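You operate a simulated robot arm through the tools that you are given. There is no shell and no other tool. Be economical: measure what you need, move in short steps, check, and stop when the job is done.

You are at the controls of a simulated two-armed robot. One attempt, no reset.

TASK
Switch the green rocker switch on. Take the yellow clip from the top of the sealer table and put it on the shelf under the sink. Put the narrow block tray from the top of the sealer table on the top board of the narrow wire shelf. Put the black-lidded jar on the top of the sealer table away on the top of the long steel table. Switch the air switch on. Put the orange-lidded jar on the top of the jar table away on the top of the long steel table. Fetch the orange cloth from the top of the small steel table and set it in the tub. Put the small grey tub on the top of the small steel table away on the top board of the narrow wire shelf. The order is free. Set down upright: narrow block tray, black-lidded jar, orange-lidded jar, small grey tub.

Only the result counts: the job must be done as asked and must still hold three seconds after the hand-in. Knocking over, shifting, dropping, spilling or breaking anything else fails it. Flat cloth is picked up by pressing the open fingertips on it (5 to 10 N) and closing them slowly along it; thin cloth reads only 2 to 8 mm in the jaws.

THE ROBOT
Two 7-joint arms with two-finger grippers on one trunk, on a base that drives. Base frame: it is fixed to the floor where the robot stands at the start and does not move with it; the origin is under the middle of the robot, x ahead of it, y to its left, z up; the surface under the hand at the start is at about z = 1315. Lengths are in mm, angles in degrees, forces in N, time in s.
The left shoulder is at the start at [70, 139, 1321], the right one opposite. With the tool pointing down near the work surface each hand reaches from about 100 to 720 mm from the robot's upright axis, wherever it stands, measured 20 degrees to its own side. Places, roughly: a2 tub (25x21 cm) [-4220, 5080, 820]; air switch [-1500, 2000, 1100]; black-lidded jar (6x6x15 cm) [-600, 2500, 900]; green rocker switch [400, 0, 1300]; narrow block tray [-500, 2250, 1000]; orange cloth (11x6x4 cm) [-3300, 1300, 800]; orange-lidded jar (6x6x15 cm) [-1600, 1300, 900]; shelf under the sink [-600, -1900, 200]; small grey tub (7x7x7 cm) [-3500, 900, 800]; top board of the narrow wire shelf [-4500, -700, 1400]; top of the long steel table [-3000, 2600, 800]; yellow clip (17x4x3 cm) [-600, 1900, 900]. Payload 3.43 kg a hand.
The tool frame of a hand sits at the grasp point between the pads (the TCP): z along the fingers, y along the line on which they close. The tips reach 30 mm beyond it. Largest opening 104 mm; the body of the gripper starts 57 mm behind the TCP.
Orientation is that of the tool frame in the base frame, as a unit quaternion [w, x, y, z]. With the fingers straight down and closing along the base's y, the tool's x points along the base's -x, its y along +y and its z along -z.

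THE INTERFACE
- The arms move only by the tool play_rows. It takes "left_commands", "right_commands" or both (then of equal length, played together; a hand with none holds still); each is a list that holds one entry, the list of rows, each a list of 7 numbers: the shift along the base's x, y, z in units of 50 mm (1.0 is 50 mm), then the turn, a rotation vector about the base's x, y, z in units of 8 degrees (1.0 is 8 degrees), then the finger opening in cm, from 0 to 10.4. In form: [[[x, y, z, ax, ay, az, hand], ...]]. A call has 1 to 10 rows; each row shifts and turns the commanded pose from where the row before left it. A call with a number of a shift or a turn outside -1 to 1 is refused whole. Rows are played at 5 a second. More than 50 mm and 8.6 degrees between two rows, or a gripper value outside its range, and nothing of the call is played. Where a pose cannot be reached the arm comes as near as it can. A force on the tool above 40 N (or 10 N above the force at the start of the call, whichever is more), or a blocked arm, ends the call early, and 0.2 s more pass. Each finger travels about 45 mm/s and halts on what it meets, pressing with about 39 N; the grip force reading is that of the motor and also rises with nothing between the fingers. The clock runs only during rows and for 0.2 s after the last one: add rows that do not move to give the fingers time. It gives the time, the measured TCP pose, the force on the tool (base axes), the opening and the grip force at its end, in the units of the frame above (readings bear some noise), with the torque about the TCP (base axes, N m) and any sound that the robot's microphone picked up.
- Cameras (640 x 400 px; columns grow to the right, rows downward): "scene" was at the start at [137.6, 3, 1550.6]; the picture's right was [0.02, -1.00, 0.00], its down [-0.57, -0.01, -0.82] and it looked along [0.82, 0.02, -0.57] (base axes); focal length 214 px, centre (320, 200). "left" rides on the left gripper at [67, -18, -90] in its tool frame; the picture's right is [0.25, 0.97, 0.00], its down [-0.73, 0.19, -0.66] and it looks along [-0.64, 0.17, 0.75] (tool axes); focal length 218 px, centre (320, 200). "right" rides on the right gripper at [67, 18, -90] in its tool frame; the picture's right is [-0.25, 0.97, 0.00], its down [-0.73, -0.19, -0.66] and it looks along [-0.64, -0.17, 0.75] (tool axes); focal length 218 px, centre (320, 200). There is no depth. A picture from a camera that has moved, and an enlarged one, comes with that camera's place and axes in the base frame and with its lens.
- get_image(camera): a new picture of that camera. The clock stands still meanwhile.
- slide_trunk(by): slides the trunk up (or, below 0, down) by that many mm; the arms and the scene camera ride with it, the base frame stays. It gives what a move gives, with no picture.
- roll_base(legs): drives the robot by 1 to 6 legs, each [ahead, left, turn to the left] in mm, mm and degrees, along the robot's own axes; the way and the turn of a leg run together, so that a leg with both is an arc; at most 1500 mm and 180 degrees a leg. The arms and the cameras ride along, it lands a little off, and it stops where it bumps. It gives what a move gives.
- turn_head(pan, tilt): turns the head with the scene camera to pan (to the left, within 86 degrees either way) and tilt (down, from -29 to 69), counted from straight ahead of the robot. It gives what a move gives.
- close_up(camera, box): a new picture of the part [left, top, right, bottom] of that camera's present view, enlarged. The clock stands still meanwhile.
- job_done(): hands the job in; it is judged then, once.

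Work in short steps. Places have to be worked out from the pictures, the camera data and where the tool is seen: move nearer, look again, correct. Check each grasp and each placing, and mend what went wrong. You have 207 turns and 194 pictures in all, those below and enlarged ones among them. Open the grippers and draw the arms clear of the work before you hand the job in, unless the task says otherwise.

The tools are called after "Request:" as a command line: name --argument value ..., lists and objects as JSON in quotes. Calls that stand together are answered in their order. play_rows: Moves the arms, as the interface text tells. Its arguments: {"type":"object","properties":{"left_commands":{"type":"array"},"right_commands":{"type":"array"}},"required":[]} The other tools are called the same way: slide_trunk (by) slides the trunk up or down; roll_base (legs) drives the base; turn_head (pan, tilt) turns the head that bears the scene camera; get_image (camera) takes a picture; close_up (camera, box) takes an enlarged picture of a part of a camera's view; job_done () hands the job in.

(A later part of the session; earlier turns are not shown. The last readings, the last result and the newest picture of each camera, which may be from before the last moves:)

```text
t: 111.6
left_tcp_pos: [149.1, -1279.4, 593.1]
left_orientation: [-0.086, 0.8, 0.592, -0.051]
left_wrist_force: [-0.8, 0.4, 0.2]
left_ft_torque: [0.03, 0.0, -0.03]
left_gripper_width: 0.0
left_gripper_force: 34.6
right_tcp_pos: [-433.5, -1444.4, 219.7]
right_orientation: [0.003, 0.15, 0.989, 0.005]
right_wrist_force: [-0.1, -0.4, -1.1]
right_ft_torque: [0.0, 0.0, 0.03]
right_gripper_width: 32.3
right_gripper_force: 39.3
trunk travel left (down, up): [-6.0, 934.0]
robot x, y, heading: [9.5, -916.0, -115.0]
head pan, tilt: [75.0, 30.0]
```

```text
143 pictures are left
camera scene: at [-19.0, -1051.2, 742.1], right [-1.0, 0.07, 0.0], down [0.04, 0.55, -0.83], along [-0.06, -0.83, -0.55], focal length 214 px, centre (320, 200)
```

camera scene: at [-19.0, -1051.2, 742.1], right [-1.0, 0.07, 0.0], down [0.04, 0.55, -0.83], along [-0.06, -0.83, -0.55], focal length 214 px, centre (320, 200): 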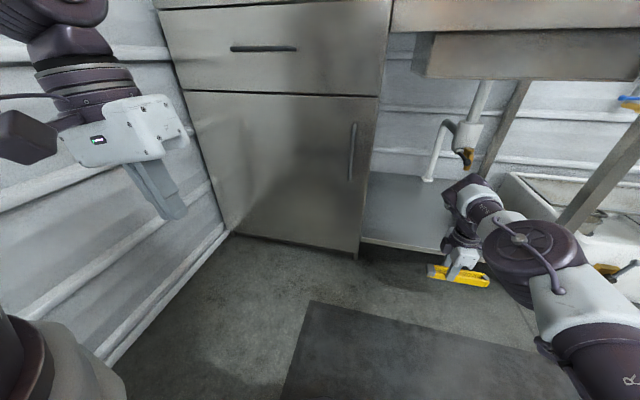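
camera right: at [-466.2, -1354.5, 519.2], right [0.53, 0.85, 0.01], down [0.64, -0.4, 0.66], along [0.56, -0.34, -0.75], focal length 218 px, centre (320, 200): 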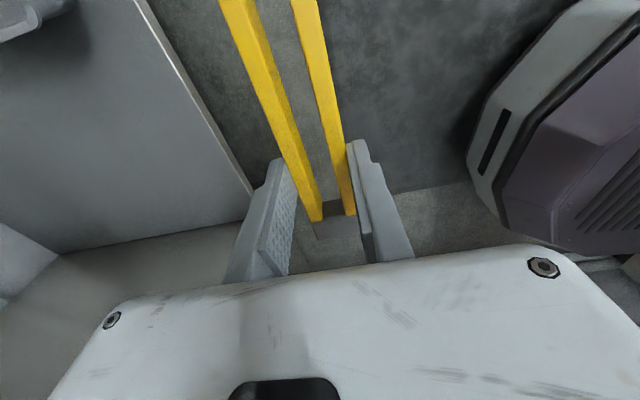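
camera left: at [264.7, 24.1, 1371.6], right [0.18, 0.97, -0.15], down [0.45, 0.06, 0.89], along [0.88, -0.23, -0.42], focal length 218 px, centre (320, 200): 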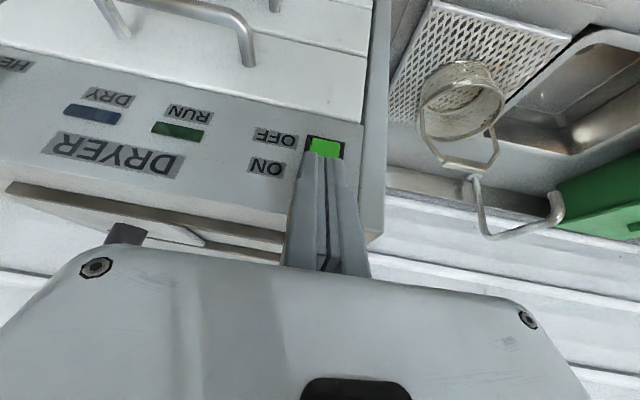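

Keeping the present heading moves the robot only slightly nearer the wall, so I prefer that. I strafe left 128 mm and advance 90, then check the elbow against the leg.

Request:
turn_head --pan -10 --tilt 35

Request:
roll_base --legs '[[0, 128, 0], [90, 0, 0]]'

Request:
get_image --camera "scene"

Request:
get_image --camera "right"

```text
t: 113.2
left_tcp_pos: [148.5, -1278.2, 593.0]
left_orientation: [-0.085, 0.799, 0.593, -0.051]
left_wrist_force: [-0.2, 0.4, -0.2]
left_ft_torque: [0.0, 0.04, -0.06]
left_gripper_width: 0.1
left_gripper_force: 35.0
right_tcp_pos: [-433.8, -1443.2, 220.2]
right_orientation: [0.003, 0.149, 0.989, 0.004]
right_wrist_force: [-0.3, 1.3, 0.4]
right_ft_torque: [0.01, -0.01, 0.03]
right_gripper_width: 32.6
right_gripper_force: 39.3
trunk travel left (down, up): [-6.0, 934.0]
robot x, y, heading: [7.0, -912.1, -115.0]
head pan, tilt: [-10.0, 35.0]
```

```text
t: 115.1
left_tcp_pos: [224.7, -1411.6, 595.0]
left_orientation: [-0.085, 0.799, 0.593, -0.05]
left_wrist_force: [-0.6, 0.1, -0.9]
left_ft_torque: [0.02, 0.02, -0.01]
left_gripper_width: 0.0
left_gripper_force: 34.2
right_tcp_pos: [-359.0, -1576.6, 220.2]
right_orientation: [0.003, 0.149, 0.989, 0.006]
right_wrist_force: [0.3, -0.4, -0.1]
right_ft_torque: [0.01, -0.02, -0.02]
right_gripper_width: 32.4
right_gripper_force: 39.1
trunk travel left (down, up): [-6.0, 934.0]
robot x, y, heading: [81.9, -1049.8, -115.2]
head pan, tilt: [-10.0, 35.0]
```

```text
142 pictures are left
camera scene: at [11.7, -1168.0, 739.9], right [-0.82, 0.58, 0.0], down [0.33, 0.47, -0.82], along [-0.47, -0.67, -0.57], focal length 214 px, centre (320, 200)
```

scene: 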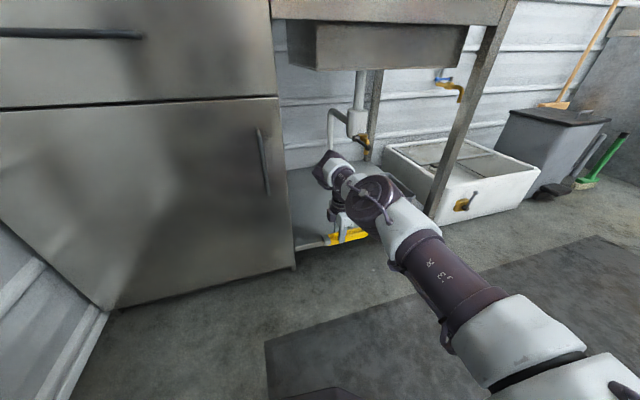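

```text
141 pictures are left
camera right: at [-417.2, -1541.4, 308.5], right [0.53, 0.85, 0.01], down [0.64, -0.4, 0.66], along [0.56, -0.34, -0.75], focal length 218 px, centre (320, 200)
```

right: 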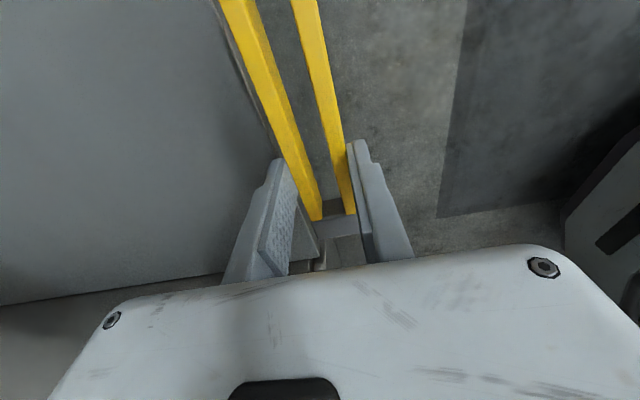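

The arm is nearly straight and clear of the leg. I advance 130 mm to carry the clip over the shelf.

Request:
roll_base --legs '[[130, 0, 0]]'

Request:
get_image --camera "scene"

Request:
get_image --camera "right"

```text
t: 116.4
left_tcp_pos: [167.8, -1530.2, 592.2]
left_orientation: [-0.088, 0.799, 0.592, -0.052]
left_wrist_force: [0.0, 0.5, 0.0]
left_ft_torque: [0.01, -0.03, 0.0]
left_gripper_width: 0.2
left_gripper_force: 34.6
right_tcp_pos: [-415.3, -1693.6, 220.0]
right_orientation: [0.003, 0.149, 0.989, 0.006]
right_wrist_force: [0.6, -0.5, -1.2]
right_ft_torque: [0.0, -0.01, 0.02]
right_gripper_width: 32.5
right_gripper_force: 39.2
trunk travel left (down, up): [-6.0, 934.0]
robot x, y, heading: [31.9, -1170.4, -115.4]
head pan, tilt: [-10.0, 35.0]
```

```text
140 pictures are left
camera scene: at [-43.8, -1285.4, 739.9], right [-0.82, 0.58, 0.0], down [0.33, 0.47, -0.82], along [-0.47, -0.67, -0.57], focal length 214 px, centre (320, 200)
```

scene: 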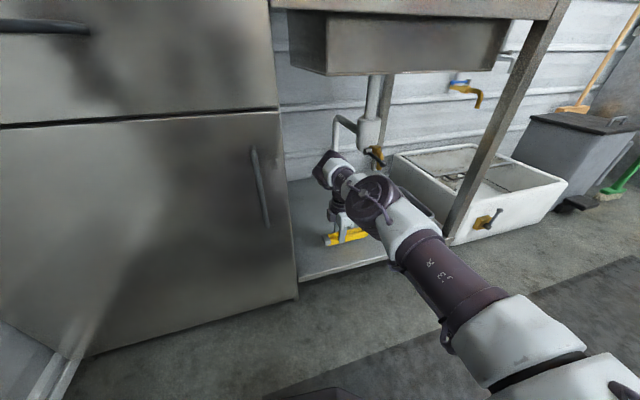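

```text
139 pictures are left
camera right: at [-473.1, -1658.3, 308.5], right [0.53, 0.85, 0.01], down [0.64, -0.4, 0.66], along [0.56, -0.34, -0.75], focal length 218 px, centre (320, 200)
```

right: 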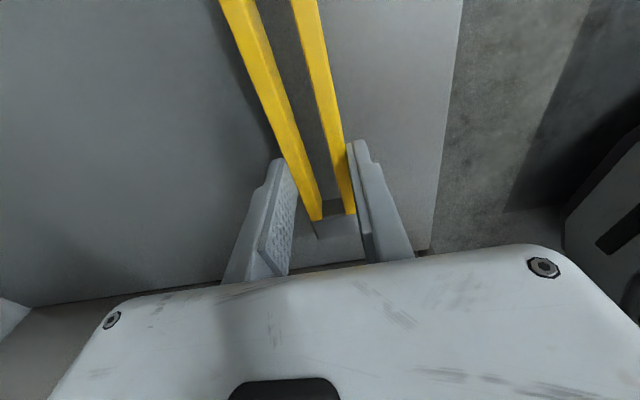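

The clip is above the shelf, well inside its edge. I lower it slowly.

Request:
play_rows --right_commands '[[[0, 0, -0.25, 0, 0, 0, 0], [0, 0, -0.25, 0, 0, 0, 0], [0, 0, -0.25, 0, 0, 0, 0], [0, 0, -0.2, 0, 0, 0, 0], [0, 0, 0, 0, 0, 0, 0]]]'

Request:
get_image --camera "right"

```text
t: 117.3
left_tcp_pos: [170.7, -1528.9, 593.3]
left_orientation: [-0.088, 0.799, 0.592, -0.054]
left_wrist_force: [0.3, -0.4, -0.5]
left_ft_torque: [0.0, 0.04, 0.03]
left_gripper_width: 0.0
left_gripper_force: 34.5
right_tcp_pos: [-415.2, -1696.7, 192.1]
right_orientation: [0.002, 0.152, 0.988, -0.001]
right_wrist_force: [1.7, 3.1, 22.6]
right_ft_torque: [0.24, 0.16, -0.26]
right_gripper_width: 32.3
right_gripper_force: 39.1
trunk travel left (down, up): [-6.0, 934.0]
robot x, y, heading: [31.4, -1170.6, -115.4]
head pan, tilt: [-10.0, 35.0]
stopped in row 4 (right hand): the force on the tool passed its limit at 47 N (the readings are from after the stop); the commanded pose is now the measured one
```

```text
138 pictures are left
camera right: at [-474.1, -1659.7, 280.8], right [0.53, 0.85, 0.0], down [0.64, -0.4, 0.66], along [0.56, -0.35, -0.75], focal length 218 px, centre (320, 200)
```

right: 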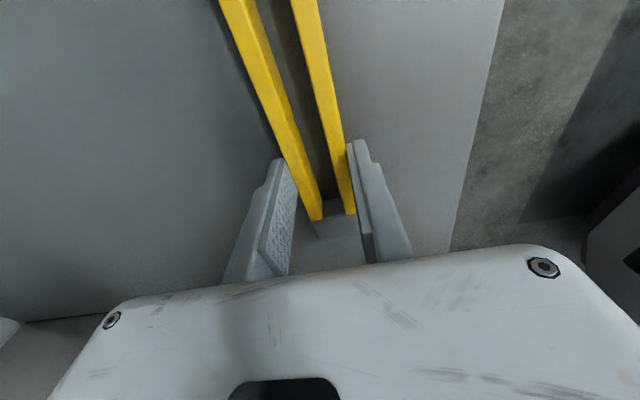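

The clip rests on the shelf (z≈160). I ease up 1 mm, open, and lift away straight up.

Request:
play_rows --right_commands '[[[0, 0, 0.02, 0, 0, 0, 3.5], [0, 0, 0, 0, 0, 0, 5], [0, 0, 0, 0, 0, 0, 7], [0, 0, 0, 0, 0, 0, 9], [0, 0, 0, 0, 0, 0, 10], [0, 0, 0.4, 0, 0, 0, 10], [0, 0, 0.6, 0, 0, 0, 10], [0, 0, 0, 0, 0, 0, 10]]]'

Request:
get_image --camera "right"

```text
t: 119.1
left_tcp_pos: [169.0, -1529.3, 593.3]
left_orientation: [-0.088, 0.799, 0.592, -0.053]
left_wrist_force: [0.1, 0.4, 0.6]
left_ft_torque: [0.03, -0.03, 0.0]
left_gripper_width: 0.1
left_gripper_force: 34.9
right_tcp_pos: [-416.0, -1696.0, 239.1]
right_orientation: [0.003, 0.152, 0.988, 0.003]
right_wrist_force: [-0.1, 0.0, 0.8]
right_ft_torque: [0.01, -0.03, -0.02]
right_gripper_width: 100.0
right_gripper_force: 0.1
trunk travel left (down, up): [-6.0, 934.0]
robot x, y, heading: [31.3, -1168.0, -115.1]
head pan, tilt: [-10.0, 35.0]
```

```text
137 pictures are left
camera right: at [-474.7, -1659.6, 326.7], right [0.53, 0.85, 0.01], down [0.63, -0.4, 0.66], along [0.56, -0.35, -0.75], focal length 218 px, centre (320, 200)
```

right: 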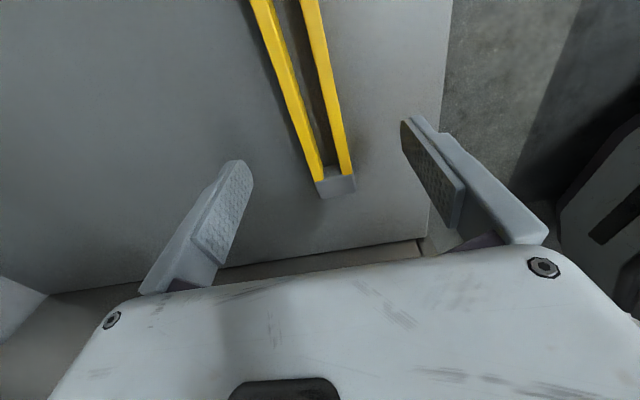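

The clip lies on the shelf. I back out 350 mm, then raise the trunk and the right hand.

Request:
roll_base --legs '[[-350, 0, 0]]'

Request:
slide_trunk --by 400

Request:
slide_trunk --by 380

Request:
play_rows --right_commands '[[[0.2, 0.4, 0.8, 0, 0, 0, 10], [0.2, 0.4, 0.8, 0, 0, 0, 10], [0.2, 0.4, 0.8, 0, 0, -1, 10], [0.2, 0.4, 0.8, 0, 0, -1, 10], [0, 0, 0.8, 0, 0, -1, 10], [0, 0, 0.8, 0, 0, -1, 10], [0, 0, 0, 0, 0, -1, 10], [0, 0, 0, 0, 0, -1, 10], [0, 0, 0, 0, 0, -1, 10], [0, 0, 0, 0, 0, -1, 10]]]' --left_commands '[[[-0.4, -0.7, 0.3, 0, 0, 0, 0], [-0.4, -0.7, 0.3, 0, 0, 0, 0], [0, 0, 0, 0, 0, 0, 0], [0, 0, 0, 0, 0, 0, 0], [0, 0, 0, 0, 0, 0, 0], [0, 0, 0, 0, 0, 0, 0], [0, 0, 0, 0, 0, 0, 0], [0, 0, 0, 0, 0, 0, 0], [0, 0, 0, 0, 0, 0, 0], [0, 0, 0, 0, 0, 0, 0]]]'

Request:
turn_head --pan 0 --tilt 40

Request:
get_image --camera "scene"

```text
t: 121.1
left_tcp_pos: [299.5, -1259.9, 593.3]
left_orientation: [-0.088, 0.798, 0.594, -0.054]
left_wrist_force: [0.0, 0.4, 0.6]
left_ft_torque: [-0.01, -0.04, 0.02]
left_gripper_width: 0.0
left_gripper_force: 34.9
right_tcp_pos: [-287.4, -1427.0, 239.8]
right_orientation: [0.002, 0.153, 0.988, 0.002]
right_wrist_force: [-0.3, 0.1, -0.6]
right_ft_torque: [-0.02, 0.04, 0.0]
right_gripper_width: 100.3
right_gripper_force: 0.1
trunk travel left (down, up): [-6.0, 934.0]
robot x, y, heading: [158.8, -899.6, -115.4]
head pan, tilt: [-10.0, 35.0]
stopped in leg 1: the robot was blocked; the commanded pose is now the measured one
```

```text
t: 125.0
left_tcp_pos: [299.0, -1260.4, 994.2]
left_orientation: [-0.087, 0.798, 0.594, -0.054]
left_wrist_force: [0.1, 0.0, 0.2]
left_ft_torque: [-0.02, -0.06, 0.03]
left_gripper_width: 0.0
left_gripper_force: 34.7
right_tcp_pos: [-287.4, -1426.2, 639.1]
right_orientation: [0.001, 0.154, 0.988, 0.001]
right_wrist_force: [-0.3, 0.0, 0.4]
right_ft_torque: [0.03, 0.04, 0.02]
right_gripper_width: 100.0
right_gripper_force: 0.0
trunk travel left (down, up): [-406.0, 534.0]
robot x, y, heading: [158.1, -900.3, -115.5]
head pan, tilt: [-10.0, 35.0]
```

```text
t: 128.6
left_tcp_pos: [299.2, -1259.7, 1373.4]
left_orientation: [-0.087, 0.798, 0.593, -0.054]
left_wrist_force: [-0.1, 0.2, -0.5]
left_ft_torque: [-0.01, 0.0, 0.01]
left_gripper_width: 0.0
left_gripper_force: 34.6
right_tcp_pos: [-287.3, -1426.5, 1020.3]
right_orientation: [0.002, 0.153, 0.988, 0.002]
right_wrist_force: [0.1, 0.5, -0.3]
right_ft_torque: [0.01, 0.05, -0.04]
right_gripper_width: 99.9
right_gripper_force: 0.1
trunk travel left (down, up): [-786.0, 154.0]
robot x, y, heading: [156.6, -895.9, -115.4]
head pan, tilt: [-10.0, 35.0]
```

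```text
t: 130.8
left_tcp_pos: [258.8, -1329.4, 1401.7]
left_orientation: [-0.087, 0.799, 0.593, -0.054]
left_wrist_force: [0.6, 0.6, -0.3]
left_ft_torque: [0.01, -0.02, -0.01]
left_gripper_width: 0.0
left_gripper_force: 34.6
right_tcp_pos: [-248.5, -1346.1, 1259.3]
right_orientation: [0.003, 0.654, 0.756, 0.0]
right_wrist_force: [1.1, -0.2, 0.1]
right_ft_torque: [0.01, 0.0, 0.01]
right_gripper_width: 100.1
right_gripper_force: 0.1
trunk travel left (down, up): [-786.0, 154.0]
robot x, y, heading: [155.5, -901.3, -115.5]
head pan, tilt: [-10.0, 35.0]
```

```text
t: 131.5
left_tcp_pos: [258.6, -1330.1, 1402.0]
left_orientation: [-0.087, 0.799, 0.593, -0.054]
left_wrist_force: [-0.5, 0.2, -0.2]
left_ft_torque: [-0.04, -0.04, 0.0]
left_gripper_width: 0.1
left_gripper_force: 35.0
right_tcp_pos: [-247.5, -1346.6, 1260.1]
right_orientation: [0.003, 0.652, 0.758, 0.0]
right_wrist_force: [-0.1, 0.5, 0.4]
right_ft_torque: [-0.01, 0.02, 0.01]
right_gripper_width: 99.9
right_gripper_force: 0.0
trunk travel left (down, up): [-786.0, 154.0]
robot x, y, heading: [159.3, -899.0, -115.1]
head pan, tilt: [0.0, 40.0]
```

```text
136 pictures are left
camera scene: at [99.7, -1020.7, 1512.4], right [-0.9, 0.43, 0.0], down [0.27, 0.58, -0.77], along [-0.33, -0.69, -0.64], focal length 214 px, centre (320, 200)
```

scene: 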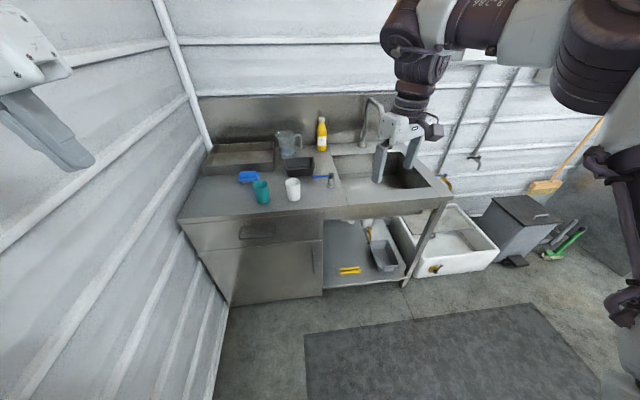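

The clip is safely on the shelf. The robot touched something behind while backing (likely the counter end), so I move right into the clear first, then go back up the aisle to beyond the sealer table's far end.

Request:
roll_base --legs '[[20, -636, 0], [0, 0, -85]]'

Request:
turn_head --pan -80 --tilt 25

Request:
get_image --camera "scene"

```text
t: 138.7
left_tcp_pos: [-841.6, -794.3, 1402.5]
left_orientation: [-0.1, 0.99, -0.092, 0.018]
left_wrist_force: [-0.4, 0.5, 0.7]
left_ft_torque: [0.0, -0.02, -0.04]
left_gripper_width: 0.0
left_gripper_force: 35.1
right_tcp_pos: [-910.3, -293.5, 1258.9]
right_orientation: [0.002, 0.992, 0.126, -0.001]
right_wrist_force: [-0.7, -0.3, -0.6]
right_ft_torque: [-0.02, -0.01, 0.03]
right_gripper_width: 99.7
right_gripper_force: 0.1
trunk travel left (down, up): [-786.0, 154.0]
robot x, y, heading: [-422.3, -649.3, 160.7]
head pan, tilt: [0.0, 40.0]
```

```text
t: 140.2
left_tcp_pos: [-841.1, -794.8, 1403.2]
left_orientation: [-0.101, 0.99, -0.093, 0.017]
left_wrist_force: [-0.5, 0.3, 0.8]
left_ft_torque: [-0.01, 0.03, -0.03]
left_gripper_width: 0.0
left_gripper_force: 34.6
right_tcp_pos: [-910.4, -291.2, 1259.8]
right_orientation: [0.002, 0.992, 0.126, -0.002]
right_wrist_force: [0.4, 0.3, 0.9]
right_ft_torque: [0.01, -0.01, -0.01]
right_gripper_width: 99.9
right_gripper_force: 0.0
trunk travel left (down, up): [-786.0, 154.0]
robot x, y, heading: [-425.6, -648.6, 160.7]
head pan, tilt: [-80.0, 25.0]
```

```text
135 pictures are left
camera scene: at [-456.6, -540.9, 1535.7], right [0.99, -0.16, 0.0], down [-0.07, -0.42, -0.91], along [0.14, 0.89, -0.42], focal length 214 px, centre (320, 200)
```

scene: 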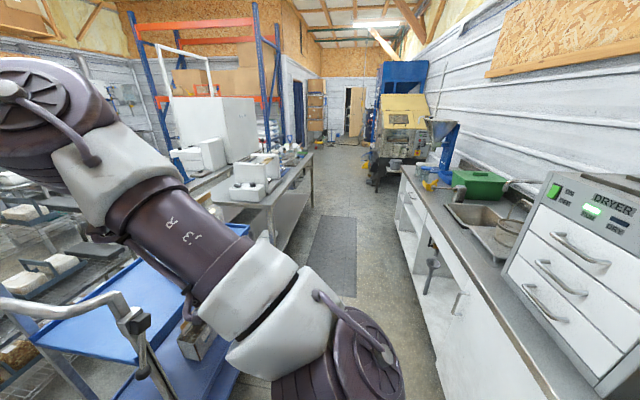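

The dryer is undisturbed with RUN lit, and the aisle is free. I strafe up the aisle past the sealer table's end.

Request:
roll_base --legs '[[170, -928, 0], [17, -1112, 0], [17, -900, 0]]'

Request:
turn_head --pan -25 --tilt 25

Request:
get_image --camera "scene"

```text
t: 154.9
left_tcp_pos: [-56.5, 2086.7, 1402.4]
left_orientation: [-0.101, 0.99, -0.101, 0.019]
left_wrist_force: [-0.3, 0.1, -0.3]
left_ft_torque: [-0.01, 0.02, 0.0]
left_gripper_width: 0.0
left_gripper_force: 34.7
right_tcp_pos: [-117.5, 2590.8, 1260.3]
right_orientation: [0.001, 0.993, 0.117, -0.001]
right_wrist_force: [0.5, 0.7, 0.3]
right_ft_torque: [0.01, 0.05, 0.03]
right_gripper_width: 100.0
right_gripper_force: 0.1
trunk travel left (down, up): [-786.0, 154.0]
robot x, y, heading: [363.5, 2226.5, 159.8]
head pan, tilt: [-80.0, 25.0]
```

```text
t: 156.2
left_tcp_pos: [-55.7, 2087.2, 1401.4]
left_orientation: [-0.1, 0.99, -0.102, 0.02]
left_wrist_force: [1.0, -0.3, -1.0]
left_ft_torque: [0.01, 0.02, 0.0]
left_gripper_width: 0.0
left_gripper_force: 34.6
right_tcp_pos: [-116.2, 2592.0, 1260.2]
right_orientation: [0.002, 0.993, 0.117, -0.001]
right_wrist_force: [0.1, -0.1, -0.6]
right_ft_torque: [0.05, 0.02, 0.01]
right_gripper_width: 100.0
right_gripper_force: 0.1
trunk travel left (down, up): [-786.0, 154.0]
robot x, y, heading: [365.0, 2226.5, 159.6]
head pan, tilt: [-25.0, 25.0]
```

```text
134 pictures are left
camera scene: at [250.9, 2308.2, 1535.7], right [0.71, 0.7, 0.0], down [0.3, -0.3, -0.91], along [-0.64, 0.64, -0.42], focal length 214 px, centre (320, 200)
```

scene: 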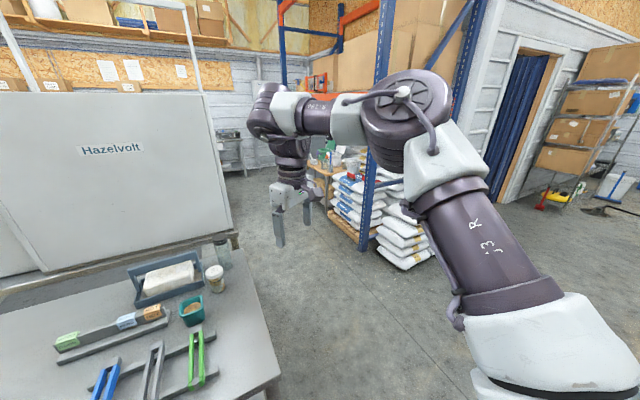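

The floor beyond the table's end is free, with the tray near (-580,2310) and the black-lidded jar near (-600,2550). I drive around the corner and turn to face the table end at a safe distance.

Request:
roll_base --legs '[[0, -600, 0], [748, 0, 0], [0, 0, 90]]'

Request:
turn_head --pan 0 --tilt 30

Request:
get_image --camera "scene"

```text
t: 167.0
left_tcp_pos: [7.1, 2623.1, 1401.7]
left_orientation: [-0.085, 0.774, 0.624, -0.058]
left_wrist_force: [0.5, -0.5, 0.5]
left_ft_torque: [-0.01, -0.01, 0.01]
left_gripper_width: 0.3
left_gripper_force: 35.1
right_tcp_pos: [-498.4, 2565.4, 1259.2]
right_orientation: [0.003, 0.623, 0.782, 0.001]
right_wrist_force: [-0.1, -0.2, -0.2]
right_ft_torque: [0.02, -0.01, -0.01]
right_gripper_width: 100.3
right_gripper_force: 0.0
trunk travel left (down, up): [-786.0, 154.0]
robot x, y, heading: [-130.3, 3043.5, -110.8]
head pan, tilt: [-25.0, 25.0]
```

```text
t: 167.9
left_tcp_pos: [6.4, 2623.0, 1401.9]
left_orientation: [-0.086, 0.774, 0.624, -0.057]
left_wrist_force: [0.0, 0.4, -0.3]
left_ft_torque: [-0.02, -0.03, -0.01]
left_gripper_width: 0.0
left_gripper_force: 34.6
right_tcp_pos: [-495.7, 2565.2, 1260.2]
right_orientation: [0.002, 0.622, 0.783, -0.001]
right_wrist_force: [0.1, 0.7, -0.8]
right_ft_torque: [0.02, 0.03, -0.01]
right_gripper_width: 100.0
right_gripper_force: 0.0
trunk travel left (down, up): [-786.0, 154.0]
robot x, y, heading: [-130.1, 3046.4, -111.0]
head pan, tilt: [0.0, 30.0]
```

```text
133 pictures are left
camera scene: at [-177.9, 2912.8, 1527.8], right [-0.94, 0.35, 0.0], down [0.18, 0.47, -0.87], along [-0.31, -0.81, -0.5], focal length 214 px, centre (320, 200)
```

scene: 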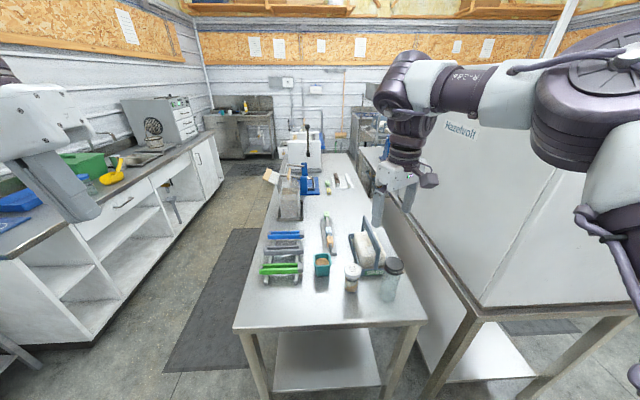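

Good view of the table end. I zoom in on the tray and jars.

Request:
close_up --camera "scene" --box '[310, 215, 438, 295]'

```text
5.00 times, centred on (374, 255) of scene
camera zoom: at [-177.9, 2912.8, 1527.8], right [-0.94, 0.35, 0.0], down [0.18, 0.47, -0.87], along [-0.31, -0.81, -0.5], focal length 1072 px, centre (50, -75)
```

zoom: 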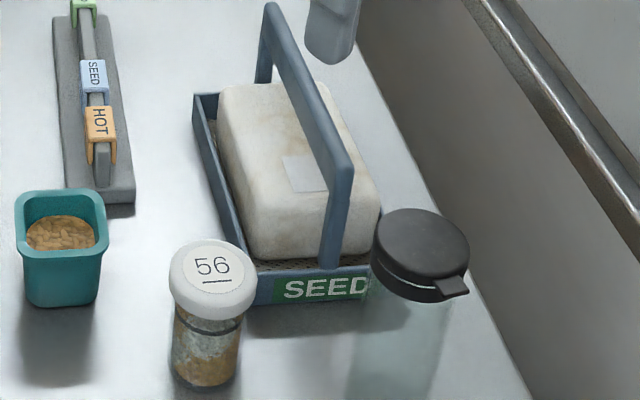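

The handle bar of the tray lies along ~75° near (-609,2352,1000), and the black lid is near (-565,2546), both best for the right hand from here. I set the hand to neutral yaw, then close in.

Request:
play_rows --right_commands '[[[0.18, 0.47, 0, 0, 0, -1, 10.4], [0.18, 0.47, 0, 0, 0, -1, 10.4], [0.18, 0.47, 0, 0, 0, -1, 10.4], [0.18, 0.47, 0, 0, 0, -1, 10.4], [0, 0, 0, 0, 0, -0.2, 10.4]]]' --left_commands '[[[-0.1, -0.25, 0, -0.14, -0.34, -0.27, 5], [-0.1, -0.25, 0, -0.14, -0.34, -0.27, 10], [-0.1, -0.25, 0, -0.14, -0.34, -0.27, 10.4], [-0.1, -0.25, 0, -0.14, -0.34, -0.27, 10.4], [0, 0, 0, 0, 0, 0, 10.4]]]'

Request:
slide_trunk --by -120

Request:
roll_base --legs '[[142, -47, 0]]'

Request:
get_image --camera "right"

Request:
get_image --camera "scene"

```text
t: 169.1
left_tcp_pos: [-12.6, 2572.6, 1401.3]
left_orientation: [0.001, 0.824, 0.567, -0.002]
left_wrist_force: [1.0, -0.5, -0.3]
left_ft_torque: [0.01, -0.02, -0.02]
left_gripper_width: 103.4
left_gripper_force: 0.2
right_tcp_pos: [-460.7, 2658.5, 1260.3]
right_orientation: [0.003, 0.822, 0.569, -0.001]
right_wrist_force: [-0.5, -0.6, 0.4]
right_ft_torque: [0.0, -0.05, -0.01]
right_gripper_width: 103.8
right_gripper_force: 0.0
trunk travel left (down, up): [-786.0, 154.0]
robot x, y, heading: [-123.0, 3043.1, -110.7]
head pan, tilt: [0.0, 30.0]
```

```text
t: 170.6
left_tcp_pos: [-11.1, 2571.5, 1281.8]
left_orientation: [0.001, 0.824, 0.567, -0.002]
left_wrist_force: [0.0, -0.3, -0.2]
left_ft_torque: [0.05, 0.0, 0.03]
left_gripper_width: 103.8
left_gripper_force: 0.1
right_tcp_pos: [-461.3, 2659.1, 1139.9]
right_orientation: [0.003, 0.822, 0.569, -0.002]
right_wrist_force: [0.3, -0.3, 0.7]
right_ft_torque: [0.01, -0.01, -0.01]
right_gripper_width: 104.2
right_gripper_force: 0.1
trunk travel left (down, up): [-666.0, 274.0]
robot x, y, heading: [-126.3, 3043.7, -111.1]
head pan, tilt: [0.0, 30.0]
```

```text
t: 171.9
left_tcp_pos: [-105.5, 2456.9, 1282.6]
left_orientation: [0.001, 0.824, 0.567, -0.002]
left_wrist_force: [-0.3, -0.8, 0.3]
left_ft_torque: [-0.03, -0.01, -0.01]
left_gripper_width: 104.1
left_gripper_force: 0.0
right_tcp_pos: [-554.7, 2543.8, 1141.1]
right_orientation: [0.003, 0.822, 0.569, -0.003]
right_wrist_force: [-0.1, 0.3, -0.5]
right_ft_torque: [0.01, -0.02, -0.02]
right_gripper_width: 103.9
right_gripper_force: 0.1
trunk travel left (down, up): [-666.0, 274.0]
robot x, y, heading: [-220.6, 2925.1, -111.0]
head pan, tilt: [0.0, 30.0]
```

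```text
131 pictures are left
camera right: at [-513.0, 2600.6, 1229.3], right [0.82, -0.58, 0.0], down [-0.44, -0.61, 0.66], along [-0.38, -0.54, -0.75], focal length 218 px, centre (320, 200)
```

right: 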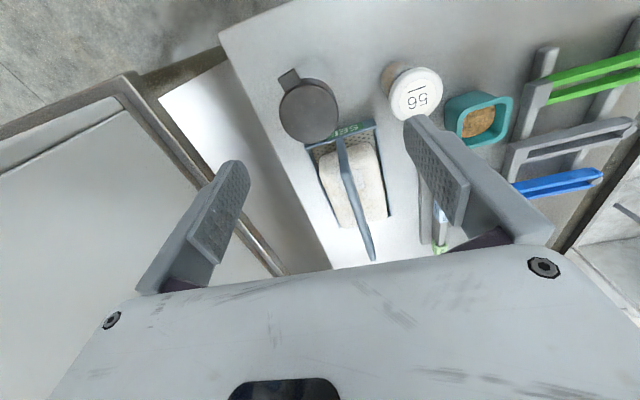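

```text
130 pictures are left
camera scene: at [-270.3, 2797.6, 1408.1], right [-0.94, 0.35, 0.0], down [0.18, 0.47, -0.87], along [-0.31, -0.81, -0.5], focal length 214 px, centre (320, 200)
```

scene: 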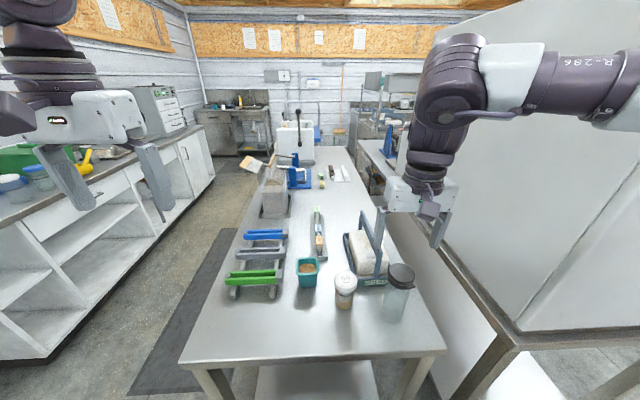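

The jar's lid is confirmed at (-562,2547). I centre the hand over it and go down around it.

Request:
play_rows --right_commands '[[[-0.14, 0.06, -0.6, 0, 0, 0, 10.4], [0, 0, -0.7, 0, 0, 0, 10.4], [0, 0, -0.7, 0, 0, 0, 10.4], [0, 0, -0.6, 0, 0, 0, 10.4], [0, 0, 0, 0, 0, 0, 10.4]]]'

Request:
get_image --camera "right"

```text
t: 173.2
left_tcp_pos: [-105.7, 2455.4, 1282.4]
left_orientation: [0.0, 0.825, 0.566, -0.002]
left_wrist_force: [-0.6, 0.9, 0.7]
left_ft_torque: [0.0, 0.0, -0.01]
left_gripper_width: 104.1
left_gripper_force: 0.0
right_tcp_pos: [-558.5, 2544.8, 1009.3]
right_orientation: [0.003, 0.822, 0.569, -0.001]
right_wrist_force: [0.6, 0.8, -0.7]
right_ft_torque: [-0.03, 0.01, 0.0]
right_gripper_width: 104.0
right_gripper_force: 0.1
trunk travel left (down, up): [-666.0, 274.0]
robot x, y, heading: [-224.2, 2923.1, -110.8]
head pan, tilt: [0.0, 30.0]
```

```text
129 pictures are left
camera right: at [-519.0, 2602.0, 1098.1], right [0.82, -0.58, 0.0], down [-0.44, -0.61, 0.66], along [-0.38, -0.54, -0.75], focal length 218 px, centre (320, 200)
```

right: 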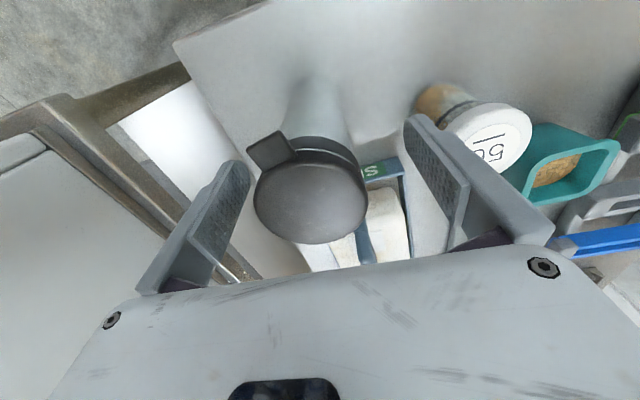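

The lid is between the fingers. I lower 36 mm more and close.

Request:
play_rows --right_commands '[[[0, 0, -0.4, 0, 0, 0, 10.4], [0, 0, -0.32, 0, 0, 0, 10.4], [0, 0, 0, 0, 0, 0, 8], [0, 0, 0, 0, 0, 0, 6], [0, 0, 0, 0, 0, 0, 5], [0, 0, 0, 0, 0, 0, 4], [0, 0, 0, 0, 0, 0, 3], [0, 0, 0, 0, 0, 0, 3]]]'

Request:
get_image --camera "right"

```text
t: 174.9
left_tcp_pos: [-108.0, 2454.5, 1281.8]
left_orientation: [0.0, 0.824, 0.566, -0.001]
left_wrist_force: [-0.2, 0.3, 0.2]
left_ft_torque: [0.01, -0.01, 0.03]
left_gripper_width: 103.8
left_gripper_force: 0.1
right_tcp_pos: [-561.6, 2544.5, 974.4]
right_orientation: [0.003, 0.822, 0.569, -0.001]
right_wrist_force: [0.4, -0.7, -0.5]
right_ft_torque: [-0.01, 0.02, -0.02]
right_gripper_width: 54.2
right_gripper_force: 39.0
trunk travel left (down, up): [-666.0, 274.0]
robot x, y, heading: [-218.9, 2924.8, -111.0]
head pan, tilt: [0.0, 30.0]
```

```text
128 pictures are left
camera right: at [-521.3, 2601.3, 1061.8], right [0.82, -0.58, 0.0], down [-0.44, -0.61, 0.66], along [-0.38, -0.54, -0.75], focal length 218 px, centre (320, 200)
```

right: 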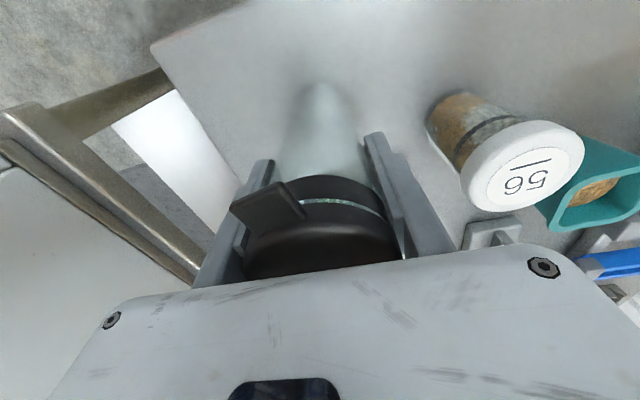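

The jar is gripped at 54 mm width. I lift it slowly.

Request:
play_rows --right_commands '[[[0, 0, 0.2, 0, 0, 0, 3], [0, 0, 0.4, 0, 0, 0, 3], [0, 0, 0.5, 0, 0, 0, 3], [0, 0, 0.6, 0, 0, 0, 3], [0, 0, 0.6, 0, 0, 0, 3], [0, 0, 0.6, 0, 0, 0, 3], [0, 0, 0, 0, 0, 0, 3]]]'

Request:
slide_trunk --by 120

Request:
get_image --camera "scene"

```text
t: 176.6
left_tcp_pos: [-106.6, 2455.2, 1281.4]
left_orientation: [0.0, 0.824, 0.566, -0.002]
left_wrist_force: [-0.3, 0.0, 0.5]
left_ft_torque: [0.02, 0.01, -0.01]
left_gripper_width: 104.1
left_gripper_force: 0.1
right_tcp_pos: [-561.8, 2546.3, 1117.8]
right_orientation: [0.002, 0.822, 0.569, -0.001]
right_wrist_force: [-0.6, -1.2, -1.0]
right_ft_torque: [0.02, -0.02, -0.01]
right_gripper_width: 54.2
right_gripper_force: 39.1
trunk travel left (down, up): [-666.0, 274.0]
robot x, y, heading: [-221.5, 2930.4, -110.6]
head pan, tilt: [0.0, 30.0]
```

```text
t: 178.1
left_tcp_pos: [-108.1, 2454.8, 1401.9]
left_orientation: [0.002, 0.824, 0.567, -0.001]
left_wrist_force: [0.4, -0.4, 0.1]
left_ft_torque: [0.0, 0.0, 0.0]
left_gripper_width: 104.1
left_gripper_force: 0.0
right_tcp_pos: [-561.7, 2545.2, 1238.2]
right_orientation: [0.002, 0.822, 0.569, 0.0]
right_wrist_force: [-0.6, 0.4, -0.6]
right_ft_torque: [0.02, 0.02, 0.01]
right_gripper_width: 54.0
right_gripper_force: 39.1
trunk travel left (down, up): [-786.0, 154.0]
robot x, y, heading: [-221.4, 2925.4, -110.9]
head pan, tilt: [0.0, 30.0]
```

```text
127 pictures are left
camera scene: at [-272.2, 2795.3, 1527.7], right [-0.93, 0.35, 0.0], down [0.18, 0.47, -0.87], along [-0.31, -0.81, -0.5], focal length 214 px, centre (320, 200)
```

scene: 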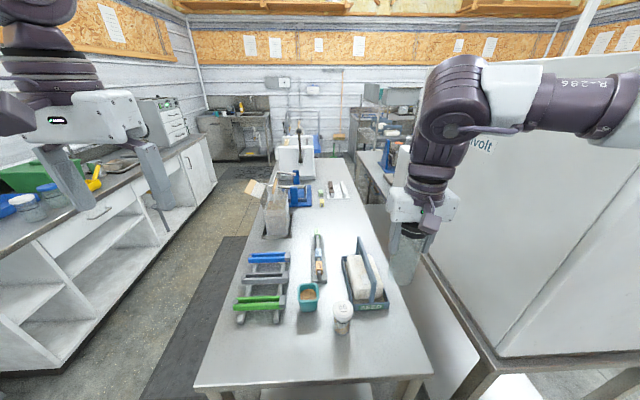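

The jar is held upright. I back away from the table and turn to face -x to look for the route and the long steel table.

Request:
roll_base --legs '[[-350, 0, 0], [0, 0, -69]]'

Request:
get_image --camera "scene"

```text
t: 183.3
left_tcp_pos: [-496.8, 2976.5, 1401.8]
left_orientation: [-0.001, 1.0, 0.001, -0.002]
left_wrist_force: [0.9, 0.2, -0.2]
left_ft_torque: [0.01, -0.04, -0.03]
left_gripper_width: 104.0
left_gripper_force: 0.0
right_tcp_pos: [-573.9, 3433.6, 1239.4]
right_orientation: [0.002, 1.0, 0.003, -0.003]
right_wrist_force: [-0.6, -0.1, -0.8]
right_ft_torque: [-0.01, -0.01, -0.03]
right_gripper_width: 54.3
right_gripper_force: 39.0
trunk travel left (down, up): [-786.0, 154.0]
robot x, y, heading: [-97.4, 3256.6, -180.0]
head pan, tilt: [0.0, 30.0]
```

```text
126 pictures are left
camera scene: at [-238.6, 3252.4, 1527.7], right [0.0, 1.0, 0.0], down [0.5, 0.0, -0.87], along [-0.87, 0.0, -0.5], focal length 214 px, centre (320, 200)
```

scene: 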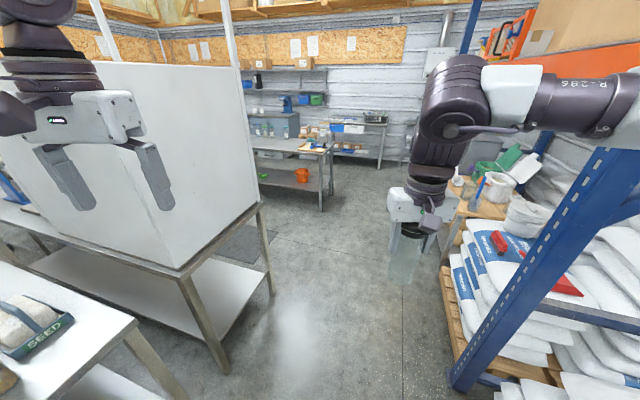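

The long steel table is visible ahead. I shift 120 mm toward the rack side for clearance from the white machine and advance 1300 mm.

Request:
roll_base --legs '[[0, -120, 0], [1300, 0, 0]]'

Request:
get_image --camera "scene"

Request:
turn_head --pan 80 --tilt 25

Request:
get_image --camera "scene"

```text
t: 190.8
left_tcp_pos: [-1819.1, 3103.8, 1401.0]
left_orientation: [0.001, 1.0, -0.005, -0.002]
left_wrist_force: [0.3, 0.2, -0.9]
left_ft_torque: [-0.01, -0.02, -0.04]
left_gripper_width: 104.3
left_gripper_force: 0.1
right_tcp_pos: [-1891.5, 3560.3, 1238.3]
right_orientation: [0.002, 1.0, -0.003, -0.003]
right_wrist_force: [0.3, 0.7, -0.9]
right_ft_torque: [0.01, -0.02, -0.03]
right_gripper_width: 54.2
right_gripper_force: 38.6
trunk travel left (down, up): [-786.0, 154.0]
robot x, y, heading: [-1418.7, 3377.2, 179.6]
head pan, tilt: [0.0, 30.0]
```

```text
125 pictures are left
camera scene: at [-1557.7, 3375.9, 1527.8], right [0.01, 1.0, 0.0], down [0.5, 0.0, -0.87], along [-0.87, 0.01, -0.5], focal length 214 px, centre (320, 200)
```

scene: 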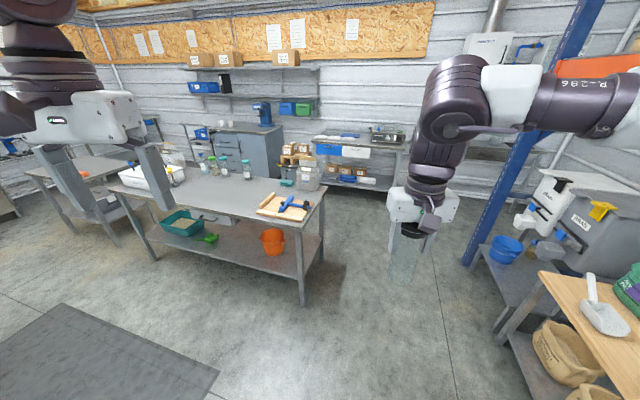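

```text
t: 192.3
left_tcp_pos: [-1819.6, 3103.2, 1401.5]
left_orientation: [-0.001, 1.0, -0.005, -0.002]
left_wrist_force: [0.5, 0.0, -0.5]
left_ft_torque: [-0.01, -0.02, 0.04]
left_gripper_width: 104.0
left_gripper_force: 0.1
right_tcp_pos: [-1892.1, 3559.6, 1238.1]
right_orientation: [0.002, 1.0, -0.003, -0.002]
right_wrist_force: [-0.2, 0.5, -1.7]
right_ft_torque: [-0.02, 0.0, 0.02]
right_gripper_width: 54.3
right_gripper_force: 38.8
trunk travel left (down, up): [-786.0, 154.0]
robot x, y, heading: [-1411.4, 3371.2, 179.5]
head pan, tilt: [80.0, 25.0]
```

```text
124 pictures are left
camera scene: at [-1484.9, 3284.7, 1535.7], right [-0.98, 0.18, 0.0], down [0.08, 0.42, -0.91], along [-0.16, -0.89, -0.42], focal length 214 px, centre (320, 200)
```

scene: 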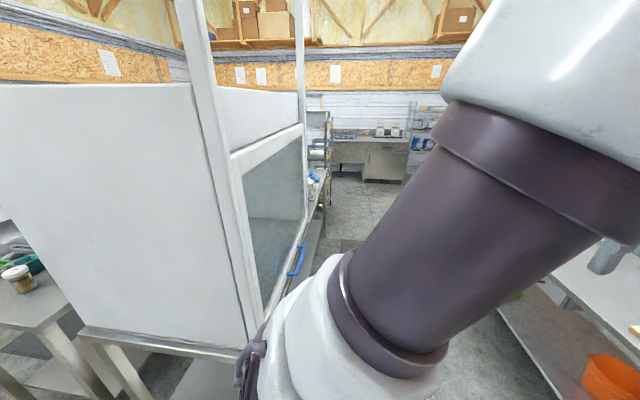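

The long steel table's front faces this aisle, with free space in the middle of its top. I turn to face it squarely and drive to it.

Request:
roll_base --legs '[[0, 0, -20], [577, 0, 0], [0, 1000, 0]]'

Request:
turn_head --pan 0 --tilt 30

Request:
get_image --camera "scene"

```text
t: 201.5
left_tcp_pos: [-2772.6, 2510.8, 1402.8]
left_orientation: [-0.001, 0.984, -0.176, -0.002]
left_wrist_force: [0.2, -0.8, -1.0]
left_ft_torque: [-0.01, 0.03, 0.04]
left_gripper_width: 104.1
left_gripper_force: 0.0
right_tcp_pos: [-2687.1, 2965.3, 1238.0]
right_orientation: [0.001, 0.985, -0.173, -0.003]
right_wrist_force: [-1.0, -0.4, -1.5]
right_ft_torque: [0.01, 0.01, -0.02]
right_gripper_width: 54.0
right_gripper_force: 39.2
trunk travel left (down, up): [-786.0, 154.0]
robot x, y, heading: [-2300.8, 2630.7, 159.8]
head pan, tilt: [80.0, 25.0]
```

```text
t: 203.0
left_tcp_pos: [-2773.2, 2510.3, 1402.2]
left_orientation: [0.0, 0.984, -0.176, -0.003]
left_wrist_force: [0.4, -0.8, 0.8]
left_ft_torque: [0.01, 0.0, -0.02]
left_gripper_width: 104.0
left_gripper_force: 0.1
right_tcp_pos: [-2687.1, 2963.7, 1238.7]
right_orientation: [0.001, 0.985, -0.174, -0.003]
right_wrist_force: [-0.4, 0.9, -1.5]
right_ft_torque: [-0.03, -0.01, -0.01]
right_gripper_width: 54.3
right_gripper_force: 38.9
trunk travel left (down, up): [-786.0, 154.0]
robot x, y, heading: [-2305.0, 2625.9, 159.7]
head pan, tilt: [0.0, 30.0]
```

```text
123 pictures are left
camera scene: at [-2436.1, 2678.3, 1527.7], right [0.34, 0.94, 0.0], down [0.47, -0.17, -0.87], along [-0.81, 0.3, -0.5], focal length 214 px, centre (320, 200)
```

scene: 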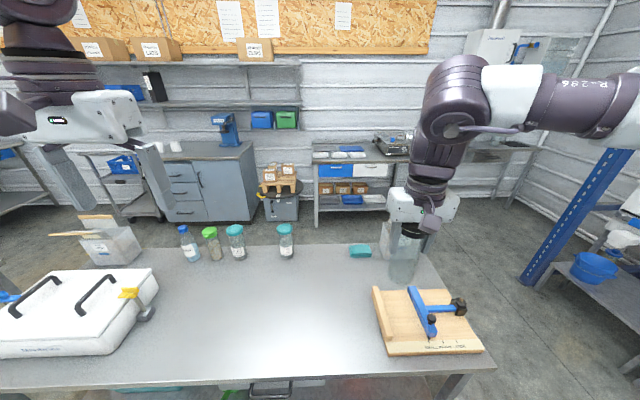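

There is ample free space in mid-table. I shift left 130 and ahead 100 so the jar hangs over it, then lower the trunk 220 mm.

Request:
roll_base --legs '[[100, 130, 0]]'

Request:
slide_trunk --by -220

Request:
get_image --camera "scene"

Request:
get_image --camera "right"

```text
t: 204.5
left_tcp_pos: [-2909.6, 2423.6, 1403.5]
left_orientation: [0.001, 0.984, -0.176, -0.004]
left_wrist_force: [1.0, 0.4, 0.1]
left_ft_torque: [-0.05, 0.01, 0.01]
left_gripper_width: 104.2
left_gripper_force: 0.1
right_tcp_pos: [-2823.2, 2877.8, 1237.9]
right_orientation: [0.002, 0.985, -0.175, -0.003]
right_wrist_force: [0.3, 0.2, -1.8]
right_ft_torque: [-0.01, 0.02, -0.02]
right_gripper_width: 54.2
right_gripper_force: 38.8
trunk travel left (down, up): [-786.0, 154.0]
robot x, y, heading: [-2442.1, 2539.1, 159.8]
head pan, tilt: [0.0, 30.0]
```

```text
t: 206.8
left_tcp_pos: [-2912.7, 2420.3, 1181.8]
left_orientation: [0.0, 0.984, -0.178, -0.002]
left_wrist_force: [0.0, 0.2, 0.4]
left_ft_torque: [-0.01, 0.01, 0.01]
left_gripper_width: 103.9
left_gripper_force: 0.0
right_tcp_pos: [-2826.8, 2875.7, 1017.8]
right_orientation: [0.001, 0.985, -0.175, -0.003]
right_wrist_force: [0.3, -0.3, -1.2]
right_ft_torque: [-0.02, 0.03, 0.01]
right_gripper_width: 54.2
right_gripper_force: 38.7
trunk travel left (down, up): [-566.0, 374.0]
robot x, y, heading: [-2443.5, 2543.3, 159.6]
head pan, tilt: [0.0, 30.0]
```

```text
122 pictures are left
camera scene: at [-2575.7, 2589.3, 1307.8], right [0.34, 0.94, 0.0], down [0.47, -0.17, -0.87], along [-0.81, 0.3, -0.5], focal length 214 px, centre (320, 200)
```

scene: 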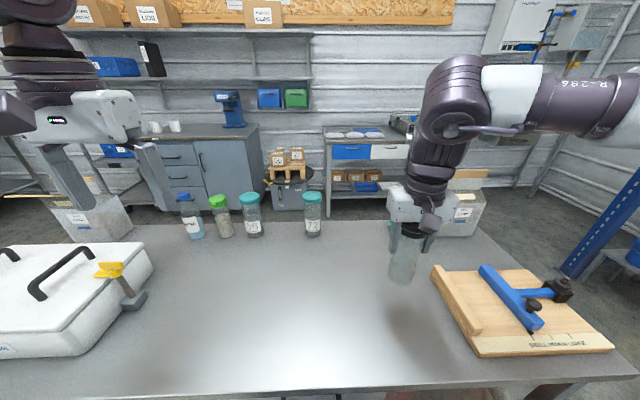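

```text
121 pictures are left
camera right: at [-2768.7, 2836.2, 1106.9], right [-0.57, -0.82, 0.0], down [-0.62, 0.43, 0.66], along [-0.54, 0.37, -0.75], focal length 218 px, centre (320, 200)
```

right: 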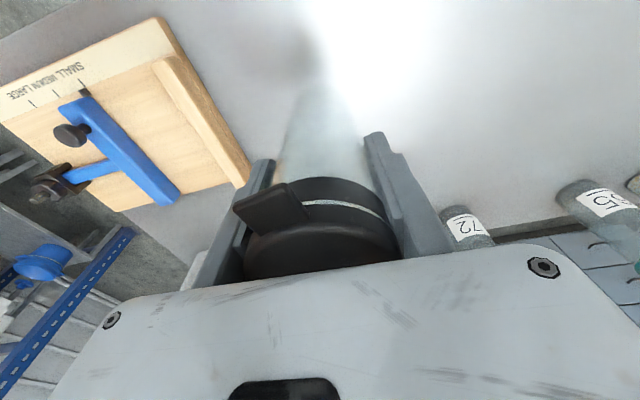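

The jar hangs free between the board and the bottles. I shift it 30 mm left and lower slowly until it touches.

Request:
play_rows --right_commands '[[[-0.2, -0.56, -0.2, 0, 0, 0, 3], [0, 0, -0.3, 0, 0, 0, 3], [0, 0, -0.1, 0, 0, 0, 3], [0, 0, -0.1, 0, 0, 0, 3], [0, 0, -0.1, 0, 0, 0, 3], [0, 0, -0.1, 0, 0, 0, 3], [0, 0, -0.08, 0, 0, 0, 3], [0, 0, 0, 0, 0, 0, 3]]]'

```text
t: 208.6
left_tcp_pos: [-2912.6, 2421.6, 1182.1]
left_orientation: [0.0, 0.984, -0.176, -0.002]
left_wrist_force: [0.3, 0.0, -0.8]
left_ft_torque: [0.01, -0.03, 0.01]
left_gripper_width: 104.2
left_gripper_force: 0.1
right_tcp_pos: [-2838.5, 2847.7, 969.3]
right_orientation: [0.001, 0.985, -0.175, -0.003]
right_wrist_force: [0.5, -0.3, -0.9]
right_ft_torque: [-0.03, -0.01, 0.0]
right_gripper_width: 54.3
right_gripper_force: 38.8
trunk travel left (down, up): [-566.0, 374.0]
robot x, y, heading: [-2438.6, 2535.0, 159.9]
head pan, tilt: [0.0, 30.0]
```

Request:
play_rows --right_commands '[[[0, 0, -0.08, 0, 0, 0, 3], [0, 0, -0.08, 0, 0, 0, 3], [0, 0, -0.08, 0, 0, 0, 3], [0, 0, -0.08, 0, 0, 0, 3], [0, 0, -0.08, 0, 0, 0, 3], [0, 0, 0, 0, 0, 0, 3]]]'

Request:
close_up --camera "scene" --box '[340, 200, 500, 300]'

```text
t: 210.0
left_tcp_pos: [-2912.2, 2421.2, 1182.4]
left_orientation: [0.0, 0.984, -0.177, -0.002]
left_wrist_force: [-0.2, -0.4, 0.0]
left_ft_torque: [-0.02, -0.01, 0.0]
left_gripper_width: 104.0
left_gripper_force: 0.1
right_tcp_pos: [-2836.1, 2847.7, 950.3]
right_orientation: [0.001, 0.985, -0.175, -0.002]
right_wrist_force: [-0.3, 0.5, -0.5]
right_ft_torque: [-0.03, 0.02, 0.06]
right_gripper_width: 53.9
right_gripper_force: 39.1
trunk travel left (down, up): [-566.0, 374.0]
robot x, y, heading: [-2439.7, 2539.0, 159.8]
head pan, tilt: [0.0, 30.0]
```

```text
4.00 times, centred on (420, 250) of scene
camera zoom: at [-2575.8, 2589.3, 1307.7], right [0.34, 0.94, 0.0], down [0.47, -0.17, -0.87], along [-0.81, 0.3, -0.5], focal length 858 px, centre (-80, 0)
```

zoom: 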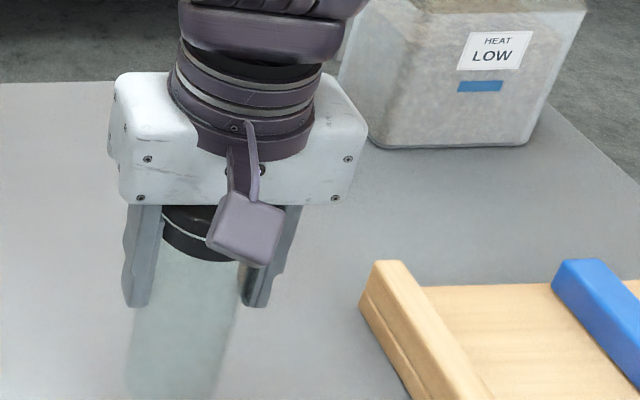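

No contact yet, so I continue down gently.

Request:
play_rows --right_commands '[[[0, 0, -0.08, 0, 0, 0, 3], [0, 0, -0.08, 0, 0, 0, 3], [0, 0, -0.08, 0, 0, 0, 3], [0, 0, -0.08, 0, 0, 0, 3], [0, 0, -0.08, 0, 0, 0, 3], [0, 0, -0.08, 0, 0, 0, 3], [0, 0, -0.08, 0, 0, 0, 3], [0, 0, -0.08, 0, 0, 0, 3], [0, 0, -0.08, 0, 0, 0, 3], [0, 0, 0, 0, 0, 0, 3]]]'

Request:
get_image --camera "scene"

```text
t: 212.2
left_tcp_pos: [-2912.6, 2420.6, 1181.5]
left_orientation: [0.0, 0.984, -0.177, -0.002]
left_wrist_force: [-0.5, -0.2, -0.6]
left_ft_torque: [0.01, 0.0, -0.03]
left_gripper_width: 103.8
left_gripper_force: 0.2
right_tcp_pos: [-2837.0, 2847.7, 913.9]
right_orientation: [0.001, 0.985, -0.175, -0.003]
right_wrist_force: [0.1, -0.2, -0.9]
right_ft_torque: [-0.02, 0.0, -0.02]
right_gripper_width: 54.0
right_gripper_force: 39.0
trunk travel left (down, up): [-566.0, 374.0]
robot x, y, heading: [-2443.8, 2544.3, 159.9]
head pan, tilt: [0.0, 30.0]
```

```text
119 pictures are left
camera scene: at [-2575.8, 2589.3, 1307.7], right [0.34, 0.94, 0.0], down [0.47, -0.17, -0.87], along [-0.81, 0.3, -0.5], focal length 214 px, centre (320, 200)
```

scene: 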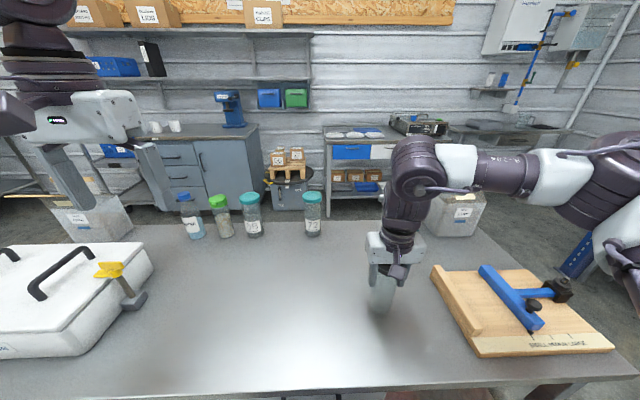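

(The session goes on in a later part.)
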